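You operate a simulated robot arm through the tools that you are given. There is no shell and no other tool. Be economical: measure what you need, move in short steps, check, and stop when the job is done.

Carry out the task below with a simulated robot arm. There is one attempt and no reset: what you move stays moved.

TASK
Turn the red dial of the hand embosser to 2.
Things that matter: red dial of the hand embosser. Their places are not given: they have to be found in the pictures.

It is judged by the outcome, as a careful person would: the job done as asked, and still so three seconds after it is handed in. It fails if anything else is knocked over, pushed out of place, dropped, spilled or broken.

THE ROBOT
A 6-joint arm with a two-finger parallel gripper, fixed in place. Base frame: the origin is at the foot of the arm, x ahead of it, y to its left, z up. Lengths are in m, angles in rad, forces in N, time in s.
Its first joint turns from -1.152 to 1.152 rad. Payload 2.1 kg.
Tool frame: the origin (TCP) lies between the finger pads and is the grasp point; the fingertips stand 0.03 m ahead of it; z points along the fingers, y is the line along which they close. The gripper opens to 0.094 m. The fingers are 0.028 m wide and 0.01 m thick; the gripper's body (0.05 by 0.096 m) begins 0.055 m behind the TCP.
Orientation is told as [roll, pitch, yaw] about the base's x, y, z axes, in that order, counted from this pose: with the fingers straight down and closing along the base's y, the tool's x points along the base's -x, its y along +y and its z along -z.

THE INTERFACE
- The arm moves only by the tool step_arm. Its argument "increments" is one flat list of numbers, 7 for each row, row after row: the finger opening in m, from 0 to 0.094, then the shift along the base's x, y, z in units of 150 mm (1.0 is 150 mm), then the turn, a rotation vector about the base's x, y, z in units of 45 degrees (1.0 is 45 degrees). In form: [grip, x, y, z, wx, wy, wz, grip, x, y, z, wx, wy, wz, ...]. A call has 1 to 10 rows; each row is the pose to reach, as a shift and turn from the pose commanded when the call began. A call with a number of a shift or a turn outside -1 to 1 is refused whole. A row lasts 0.2 s, in which the tool goes at most 0.05 m and 0.15 rad; a call with a longer step from one row to the next is refused whole, and so is a gripper value outside its range. A pose out of reach is approached as far as the arm can. The call stops where the force on the tool passes 40 N (or 10 N more than at its start, if that is more) or the arm is blocked; 0.2 s more then pass. The fingers move at their own pace (about 0.072 m/s each) and stop on an object; they squeeze with about 24 N. The grip force told is the motor's: it shows also when the fingers shut on nothing. Time passes only in rows, and 0.2 s behind the last, so rows that repeat a pose let the fingers close. It gives the time, the measured TCP pose, the force on the tool (base axes), the opening and the grip force at its end, in the units of the frame above (readings bear some noise), and new pictures: "views" is both (left out), scene, wrist or none.
- Cameras (640 x 400 px; columns grow to the right, rows downward): "scene" is fixed at [0.0722, -0.3792, 0.5022]; the picture's right is [0.65, -0.76, 0.00], its down [-0.31, -0.26, -0.91] and it looks along [0.70, 0.59, -0.41] (base axes); focal length 248 px, centre (320, 200). "wrist" rides on the gripper at [-0.037, 0, -0.058] in the tool frame; the picture's right is [0.00, -1.00, 0.00], its down [0.97, 0.00, -0.24] and it looks along [0.24, 0.00, 0.97] (tool axes); focal length 218 px, centre (320, 200).
- point_at(camera, pixels): for up to 12 pixels [column, row] of the newest picture of that camera ("zoom" is the newest enlarged one), the place [x, y, z] in the base frame of the surface seen there, good to about 0.002 m. No time passes.
- close_up(camera, box): a new picture of the part [left, top, right, bottom] of that camera's present view, enlarged. No time passes.
- job_done(): hands the job in; it is judged then, once.

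Work in short steps. Measure before you move; look again where a grasp or a placing could have gone wrong, and mend it. You have 60 turns and 120 pictures in all, the two below and enlarged ones among them. Open the gripper and draw the arm clear of the work before you hand the job in, unless the task says otherwise; then end with one line.

The tools are called after "Call:" as a command line: name --argument value ..., lists and objects as JSON in quotes. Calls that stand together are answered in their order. step_arm: Moves the arm, as the interface text tells. Its arguments: {"type":"object","properties":{"increments":{"type":"array"},"views":{"type":"string","enum":["both","scene","wrist","none"]}},"required":["increments"]} The other tools are called the same way: point_at (camera, pixels) gives the place of the surface under pixels of a picture; close_up (camera, box) takes an enlarged picture of a part of a camera's view; job_done () hands the job in.

At the start:

```text
time: 0.0
ee_pos: [0.2467, -0.2523, 0.4089]
tcp_rot: [0.001, 0.0, -0.001]
ft_force: [0.3, -0.6, 0.8]
gripper_width: 0.094
grip_force: 0.1
```

scene: 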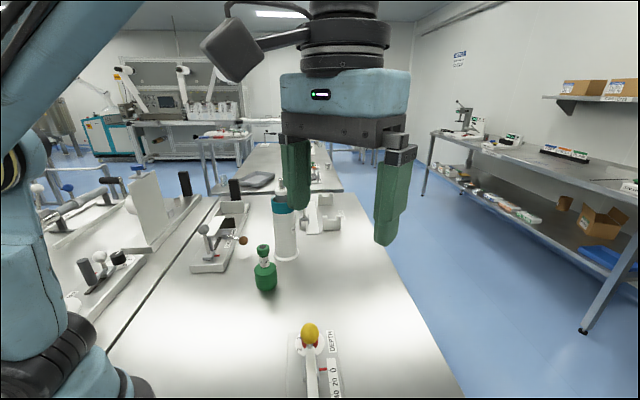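
wrist: 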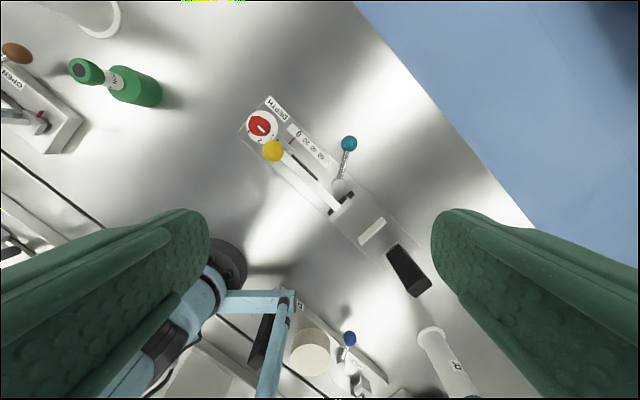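

The wrist view shows a red dial near (260,125) on a device labelled DEPTH. I enlarge it.

Call:
close_up --camera "wrist" --box '[220, 85, 380, 185]'

Call:
close_up --camera "scene" --box '[260, 310, 380, 400]'

Call:
point_at --camera "wrist" --pixels '[[260, 125], [273, 150], [349, 143], [340, 185], [335, 205], [248, 118], [300, 190], [310, 130], [408, 270], [290, 135]]'

```text
4.00 times, centred on (300, 135) of wrist
```

zoom: 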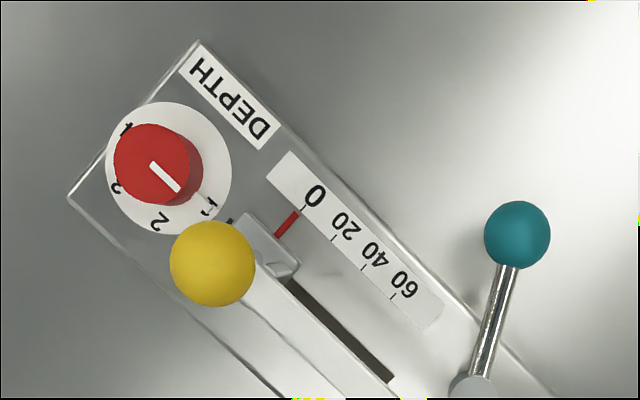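

```text
4.44 times, centred on (320, 355) of scene
```

zoom: 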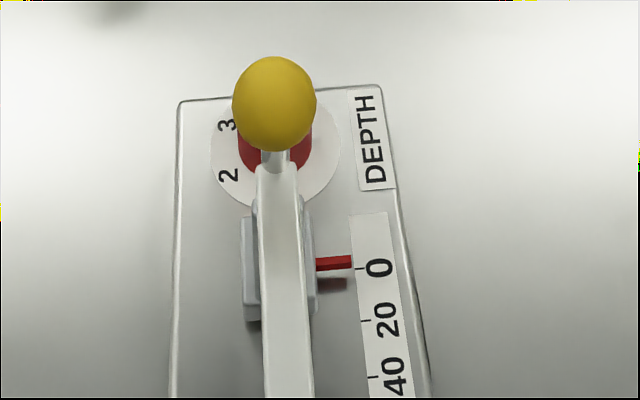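

```text
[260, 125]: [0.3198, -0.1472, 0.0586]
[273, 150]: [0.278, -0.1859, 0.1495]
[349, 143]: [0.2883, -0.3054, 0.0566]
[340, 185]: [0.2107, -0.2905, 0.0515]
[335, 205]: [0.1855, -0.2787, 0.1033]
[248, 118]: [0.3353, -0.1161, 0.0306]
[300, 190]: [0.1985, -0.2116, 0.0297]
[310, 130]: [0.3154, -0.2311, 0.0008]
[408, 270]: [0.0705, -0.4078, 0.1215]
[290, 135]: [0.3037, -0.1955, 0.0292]
```

The heights look odd, so I measure more points: table, panel, dial rim.

Call:
point_at --camera "zoom" --pixels '[[60, 200], [500, 200], [200, 250], [225, 180], [330, 130], [370, 140], [370, 230], [275, 70], [280, 250], [325, 165], [225, 125], [300, 155]]'

Call:
point_at --camera "wrist" --pixels '[[200, 150], [300, 80], [400, 170], [240, 128], [270, 97], [254, 123], [265, 130], [258, 117], [275, 125], [250, 130], [252, 116], [270, 132]]'

```text
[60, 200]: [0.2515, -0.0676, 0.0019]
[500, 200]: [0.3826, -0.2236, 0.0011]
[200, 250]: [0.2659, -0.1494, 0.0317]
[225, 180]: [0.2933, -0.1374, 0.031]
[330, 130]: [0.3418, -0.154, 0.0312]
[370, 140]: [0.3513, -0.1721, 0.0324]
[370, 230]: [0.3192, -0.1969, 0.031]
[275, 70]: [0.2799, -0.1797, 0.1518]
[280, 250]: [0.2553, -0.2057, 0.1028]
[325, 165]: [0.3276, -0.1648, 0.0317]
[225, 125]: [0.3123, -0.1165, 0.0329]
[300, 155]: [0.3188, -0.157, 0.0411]
```

```text
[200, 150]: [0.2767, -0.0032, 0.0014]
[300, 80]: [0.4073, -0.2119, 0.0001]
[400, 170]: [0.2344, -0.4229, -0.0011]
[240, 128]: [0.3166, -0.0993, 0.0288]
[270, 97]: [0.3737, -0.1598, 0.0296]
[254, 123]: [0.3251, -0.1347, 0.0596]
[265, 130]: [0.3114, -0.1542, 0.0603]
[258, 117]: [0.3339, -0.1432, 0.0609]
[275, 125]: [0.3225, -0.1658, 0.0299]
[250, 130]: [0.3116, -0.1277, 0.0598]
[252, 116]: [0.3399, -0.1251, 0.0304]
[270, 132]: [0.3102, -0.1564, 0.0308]
```

Real table here is z≈0; the dial is about 34 mm wide, centre ≈(0.319,-0.143), top z≈0.060, with the lever's yellow ball to its (-x,-y) side. I go above it, turning yaw +45° so that the camera is away from the ball.

Call:
step_arm --increments '[0.094, 0.08, 0.12, -0.1, 0, 0, 0.167, 0.094, 0.16, 0.243, -0.2, 0, 0, 0.333, 0.094, 0.241, 0.365, -0.3, 0, 0, 0.5, 0.094, 0.321, 0.486, -0.4, 0, 0, 0.667, 0.094, 0.402, 0.608, -0.5, 0, 0, 0.833, 0.094, 0.482, 0.729, -0.6, 0, 0, 1.0, 0.094, 0.482, 0.729, -0.7, 0, 0, 1.0]' --views "wrist"

```text
time: 1.6
ee_pos: [0.3182, -0.1421, 0.3036]
tcp_rot: [0.0, 0.001, 0.788]
ft_force: [0.2, 0.6, -0.5]
gripper_width: 0.0941
grip_force: 0.2
```

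wrist: 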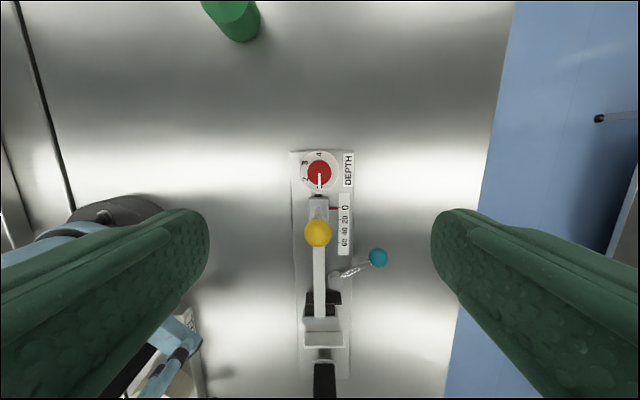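

The dial is at (319,173), in line with the lever. I enlarge to read the scale.

Call:
close_up --camera "wrist" --box '[280, 145, 360, 195]'

Call:
point_at --camera "wrist" --pixels '[[319, 173], [318, 227], [319, 196], [309, 173], [329, 173], [319, 163]]'

```text
8.00 times, centred on (320, 170) of wrist
```

zoom: 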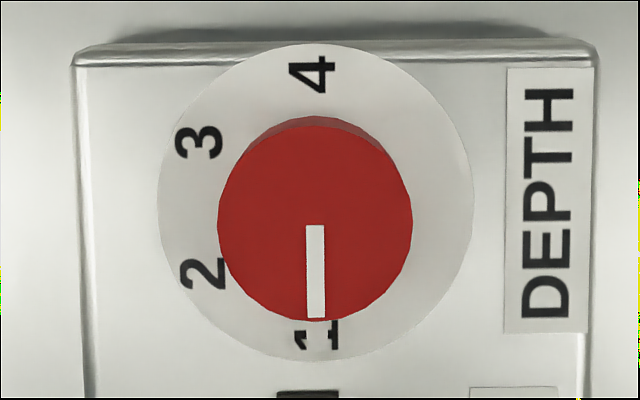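

```text
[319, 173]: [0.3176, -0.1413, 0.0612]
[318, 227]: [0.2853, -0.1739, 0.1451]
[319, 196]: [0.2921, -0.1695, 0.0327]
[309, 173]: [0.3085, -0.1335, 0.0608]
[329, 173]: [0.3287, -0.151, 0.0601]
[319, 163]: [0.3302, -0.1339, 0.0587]
```

Pointer is on 1; 2 is 60° clockwise from above. I turn yaw to 75° and lower to above the ball's height with opening 0.06.

Call:
step_arm --increments '[0.06, 0, 0, -0.2, 0, 0, 0.167, 0.06, 0, 0, -0.4, 0, 0, 0.333, 0.06, 0, 0, -0.6, 0, 0, 0.5, 0.06, 0, 0, -0.8, 0, 0, 0.667, 0.06, 0, 0, -0.9, 0, 0, 0.667]'

```text
time: 2.8
ee_pos: [0.3193, -0.1437, 0.167]
tcp_rot: [0.0, 0.0, 1.312]
ft_force: [0.3, 0.0, -0.4]
gripper_width: 0.0599
grip_force: 0.0
```

scene: 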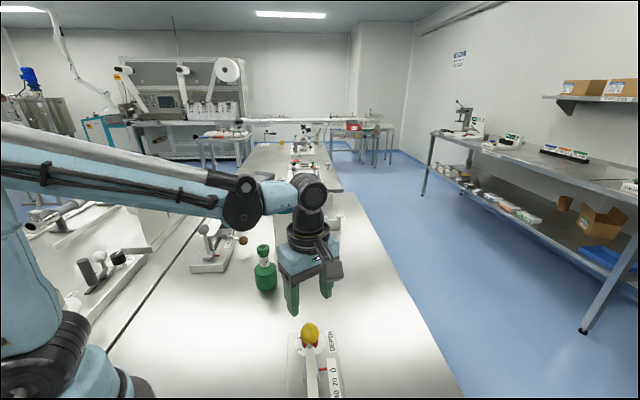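
wrist: 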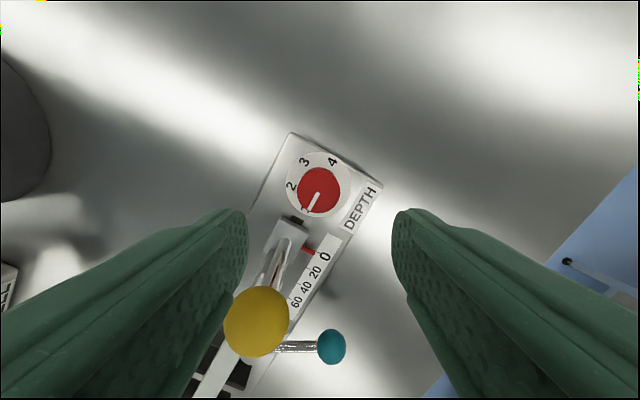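

The ball margin looks tight and the dial seems a few mm off centre, so I measure.

Call:
point_at --camera "wrist" --pixels '[[318, 190], [300, 190], [337, 190], [318, 172], [318, 207], [257, 300], [257, 320], [285, 310], [257, 290]]'

Call:
close_up --camera "wrist" --box '[240, 120, 400, 220]'

```text
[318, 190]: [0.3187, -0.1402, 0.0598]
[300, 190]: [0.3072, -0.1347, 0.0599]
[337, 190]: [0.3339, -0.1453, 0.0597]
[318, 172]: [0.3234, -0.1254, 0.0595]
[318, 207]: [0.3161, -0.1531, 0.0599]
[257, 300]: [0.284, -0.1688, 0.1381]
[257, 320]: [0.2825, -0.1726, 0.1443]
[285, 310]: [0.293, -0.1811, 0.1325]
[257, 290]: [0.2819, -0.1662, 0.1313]
```

```text
4.00 times, centred on (320, 170) of wrist
```

zoom: 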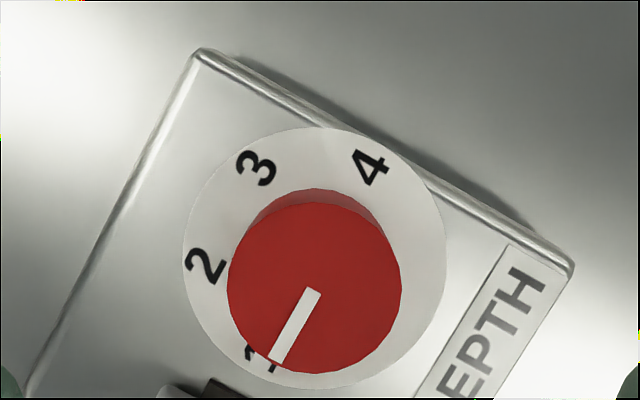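

Ball is ≈56 mm from the dial centre (0.319,-0.1415), leaving ~7 mm to the gripper's body: acceptable. I centre, trim yaw by -2°, and go down to z≈0.074.

Call:
step_arm --increments '[0.06, 0, 0.01, -0.1, 0, 0, -0.044, 0.06, 0, 0.01, -0.25, 0, 0, -0.044, 0.06, 0, 0.01, -0.4, 0, 0, -0.044, 0.06, 0, 0.01, -0.52, 0, 0, -0.044, 0.06, 0, 0.01, -0.63, 0, 0, -0.044]'

```text
time: 4.0
ee_pos: [0.319, -0.1404, 0.0737]
tcp_rot: [-0.002, 0.0, 1.274]
ft_force: [-1.1, 0.5, 0.3]
gripper_width: 0.0601
grip_force: 0.0
```

scene: 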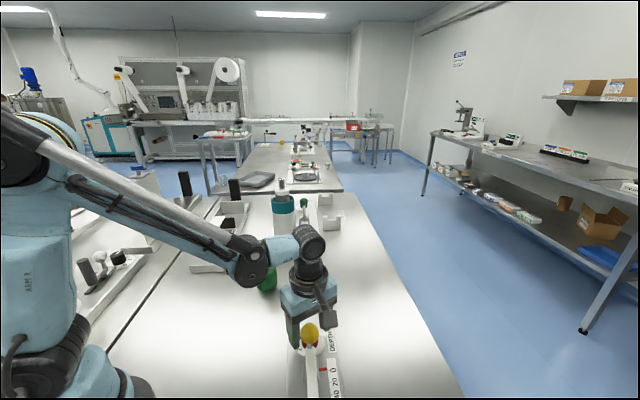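
wrist: 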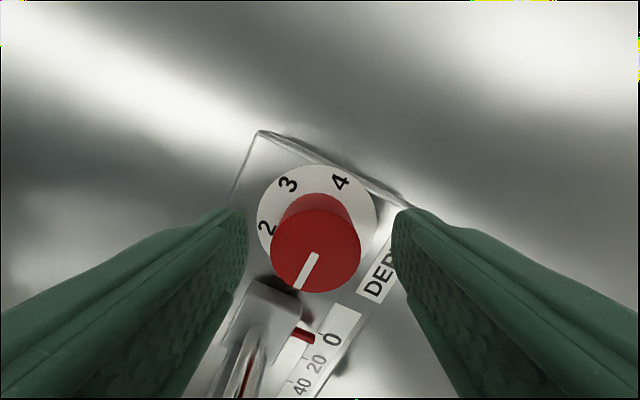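

The dial sits centred between the fingers (316,250). I close.

Call:
step_arm --increments '[0.02, 0, 0, 0, 0, 0, 0, 0.02, 0, 0, 0, 0, 0, 0, 0.02, 0, 0, 0, 0, 0, 0]' --views "wrist"

```text
time: 4.8
ee_pos: [0.3204, -0.1411, 0.0754]
tcp_rot: [0.001, 0.0, 1.274]
ft_force: [-0.9, -1.5, 0.0]
gripper_width: 0.0335
grip_force: 24.3
```

wrist: 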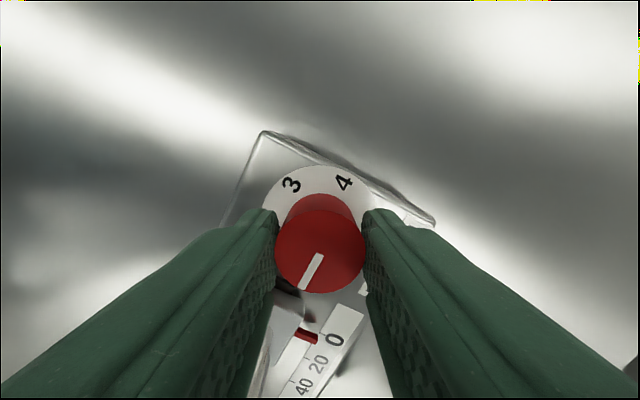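

Gripped at 33.5 mm. I turn -30° first and check.

Call:
step_arm --increments '[0.02, 0, 0, 0, 0, 0, -0.133, 0.02, 0, 0, 0, 0, 0, -0.267, 0.02, 0, 0, 0, 0, 0, -0.4, 0.02, 0, 0, 0, 0, 0, -0.533, 0.02, 0, 0, 0, 0, 0, -0.667]' --views "wrist"

```text
time: 6.0
ee_pos: [0.3192, -0.1404, 0.0753]
tcp_rot: [0.0, -0.001, 0.749]
ft_force: [11.4, -0.1, 17.1]
gripper_width: 0.0336
grip_force: 24.1
```

wrist: 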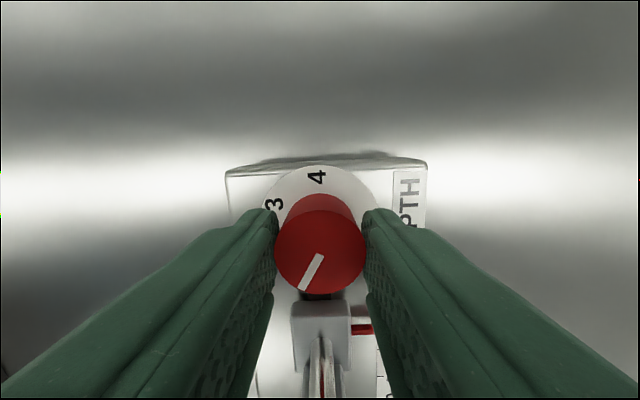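

The dial turns along, but force rose to 17 N in z; I check for contact around the ball.

Call:
close_up --camera "scene" --box '[240, 270, 400, 370]'

```text
4.00 times, centred on (320, 320) of scene
```

zoom: 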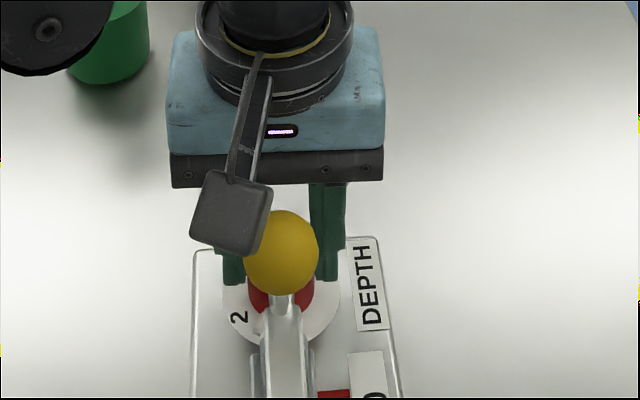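

A dark box hanging from the wrist is near the ball. I measure both.

Call:
point_at --camera "zoom" --pixels '[[230, 185], [230, 210], [200, 235], [240, 240], [265, 195], [260, 225], [285, 220], [290, 250], [310, 250], [252, 120], [245, 170], [255, 252]]'

```text
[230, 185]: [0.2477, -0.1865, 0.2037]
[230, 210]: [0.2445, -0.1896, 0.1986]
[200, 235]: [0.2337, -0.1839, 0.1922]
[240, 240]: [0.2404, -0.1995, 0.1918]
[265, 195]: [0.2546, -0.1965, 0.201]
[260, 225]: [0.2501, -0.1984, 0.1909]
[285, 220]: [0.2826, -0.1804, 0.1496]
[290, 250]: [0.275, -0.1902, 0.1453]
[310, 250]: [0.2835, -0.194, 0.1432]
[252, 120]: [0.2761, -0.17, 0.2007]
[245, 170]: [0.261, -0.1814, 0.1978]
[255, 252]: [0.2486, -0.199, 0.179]
```

The box is 30 mm above the ball and the ball has not moved; the force is just grip constraint. I continue another -30°.

Call:
step_arm --increments '[0.02, 0, 0, 0, 0, 0, -0.133, 0.02, 0, 0, 0, 0, 0, -0.267, 0.02, 0, 0, 0, 0, 0, -0.4, 0.02, 0, 0, 0, 0, 0, -0.533, 0.02, 0, 0, 0, 0, 0, -0.667]'

```text
time: 7.2
ee_pos: [0.319, -0.1424, 0.0741]
tcp_rot: [-0.003, 0.001, 0.225]
ft_force: [7.0, -7.3, 16.7]
gripper_width: 0.0336
grip_force: 24.0
```

scene: 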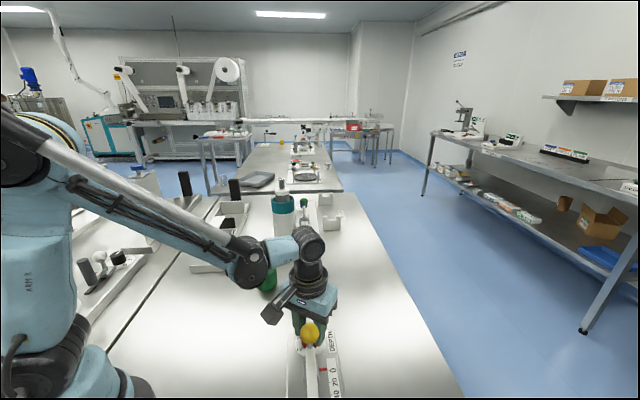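
wrist: 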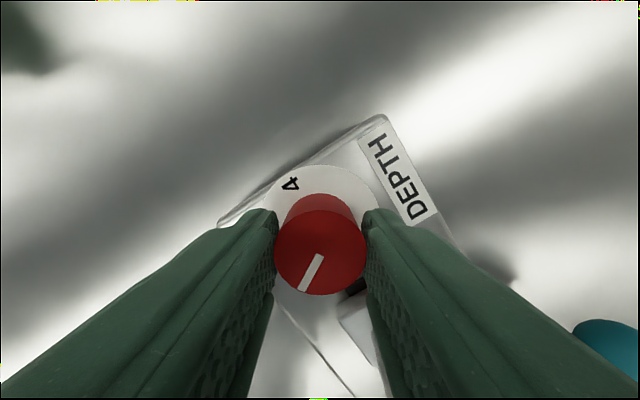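

Turned ~60°. I release and rise straight up to view the pointer.

Call:
step_arm --increments '[0.06, 0, 0, 0, 0, 0, 0, 0.06, 0, 0, 0, 0, 0, 0, 0.06, 0, 0, 0.15, 0, 0, 0, 0.06, 0, 0, 0.4, 0, 0, 0, 0.06, 0, 0, 0.65, 0, 0, 0, 0.06, 0, 0, 0.9, 0, 0, 0]' --views "wrist"

Call:
close_up --camera "wrist" --box '[256, 130, 384, 210]'

```text
time: 8.6
ee_pos: [0.3171, -0.1394, 0.2065]
tcp_rot: [-0.001, 0.0, 0.229]
ft_force: [-0.1, 0.4, -0.3]
gripper_width: 0.0599
grip_force: 0.1
```

wrist: 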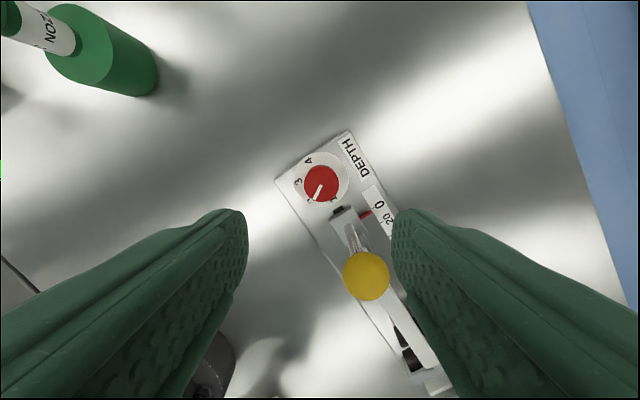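

```text
5.00 times, centred on (320, 170) of wrist
```

zoom: 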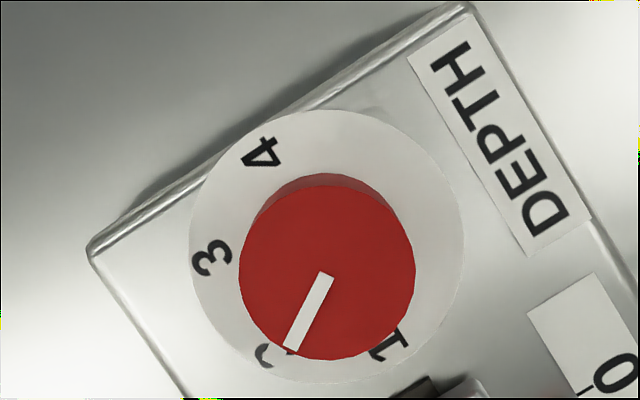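

The pointer lies ~116° in the image; 1 is at 57°, 3 at 174°, so 2 is at ~116°: matched. I raise the arm clear and look once more.

Call:
step_arm --increments '[0.094, 0, 0, 0.3, 0, 0, 0, 0.094, -0.2, 0, 0.6, 0, 0, 0, 0.094, -0.4, 0, 0.8, 0, 0, 0, 0.094, -0.6, 0, 1.0, 0, 0, 0, 0.094, -0.6, 0, 1.0, 0, 0, 0]'

Call:
close_up --camera "wrist" --box '[256, 60, 384, 140]'

```text
refused: row 2 steps farther than a row can; nothing moved
```

```text
5.00 times, centred on (320, 100) of wrist
```

zoom: 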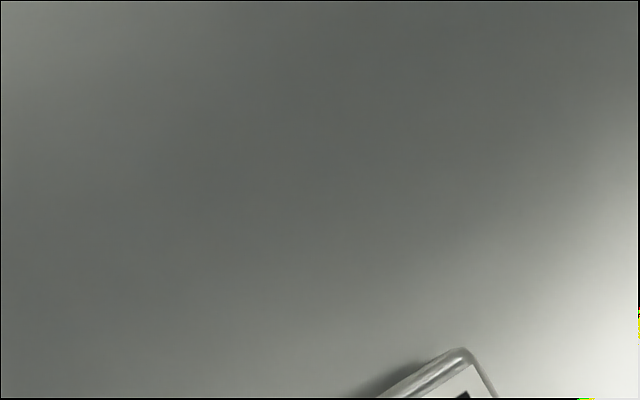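

That call was refused because a step was too long; I use smaller steps.

Call:
step_arm --increments '[0.094, 0, 0, 0.25, 0, 0, 0, 0.094, -0.1, 0, 0.5, 0, 0, 0, 0.094, -0.25, 0, 0.7, 0, 0, 0, 0.094, -0.4, 0, 0.85, 0, 0, 0, 0.094, -0.5, 0, 0.95, 0, 0, 0]'

```text
time: 9.8
ee_pos: [0.2456, -0.1394, 0.3507]
tcp_rot: [-0.001, 0.0, 0.226]
ft_force: [0.0, 0.1, 0.4]
gripper_width: 0.0941
grip_force: 0.0
```

scene: 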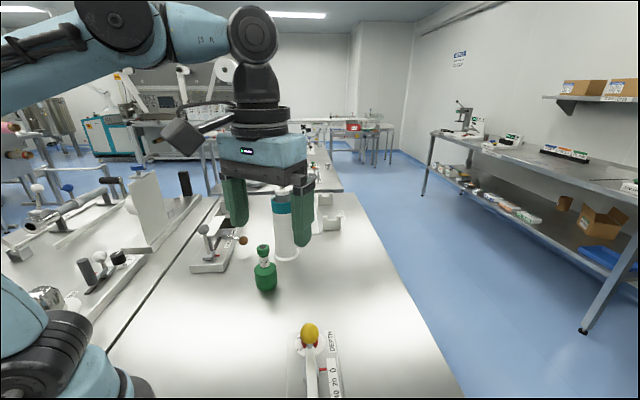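
wrist: 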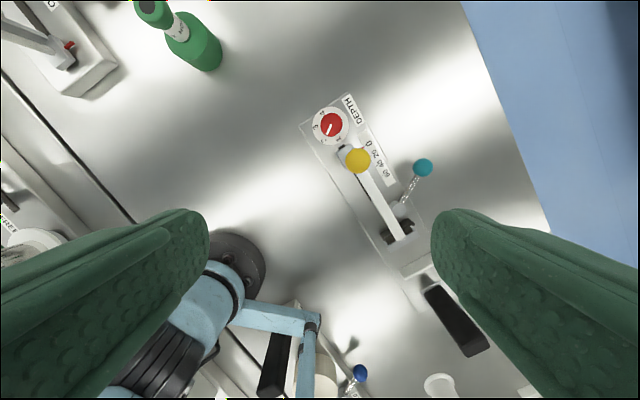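

The arm is clear; one enlarged look at the dial (330,125).

Call:
close_up --camera "wrist" --box '[290, 100, 370, 150]'

```text
8.00 times, centred on (330, 125) of wrist
```

zoom: 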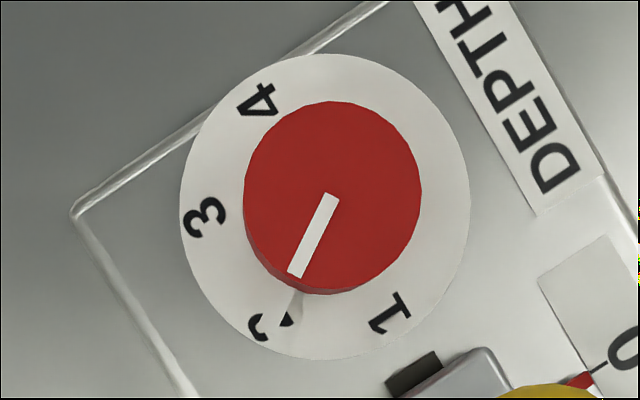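

The pointer lines up with 2.

Call:
job_done

```text
The job is handed in.
```

I turned the red dial of the hand embosser from 1 to 2. In the last close-up its pointer sat within about 3° of the 2. The gripper is open and the arm is clear. In the pictures, nothing else on the table looked moved.
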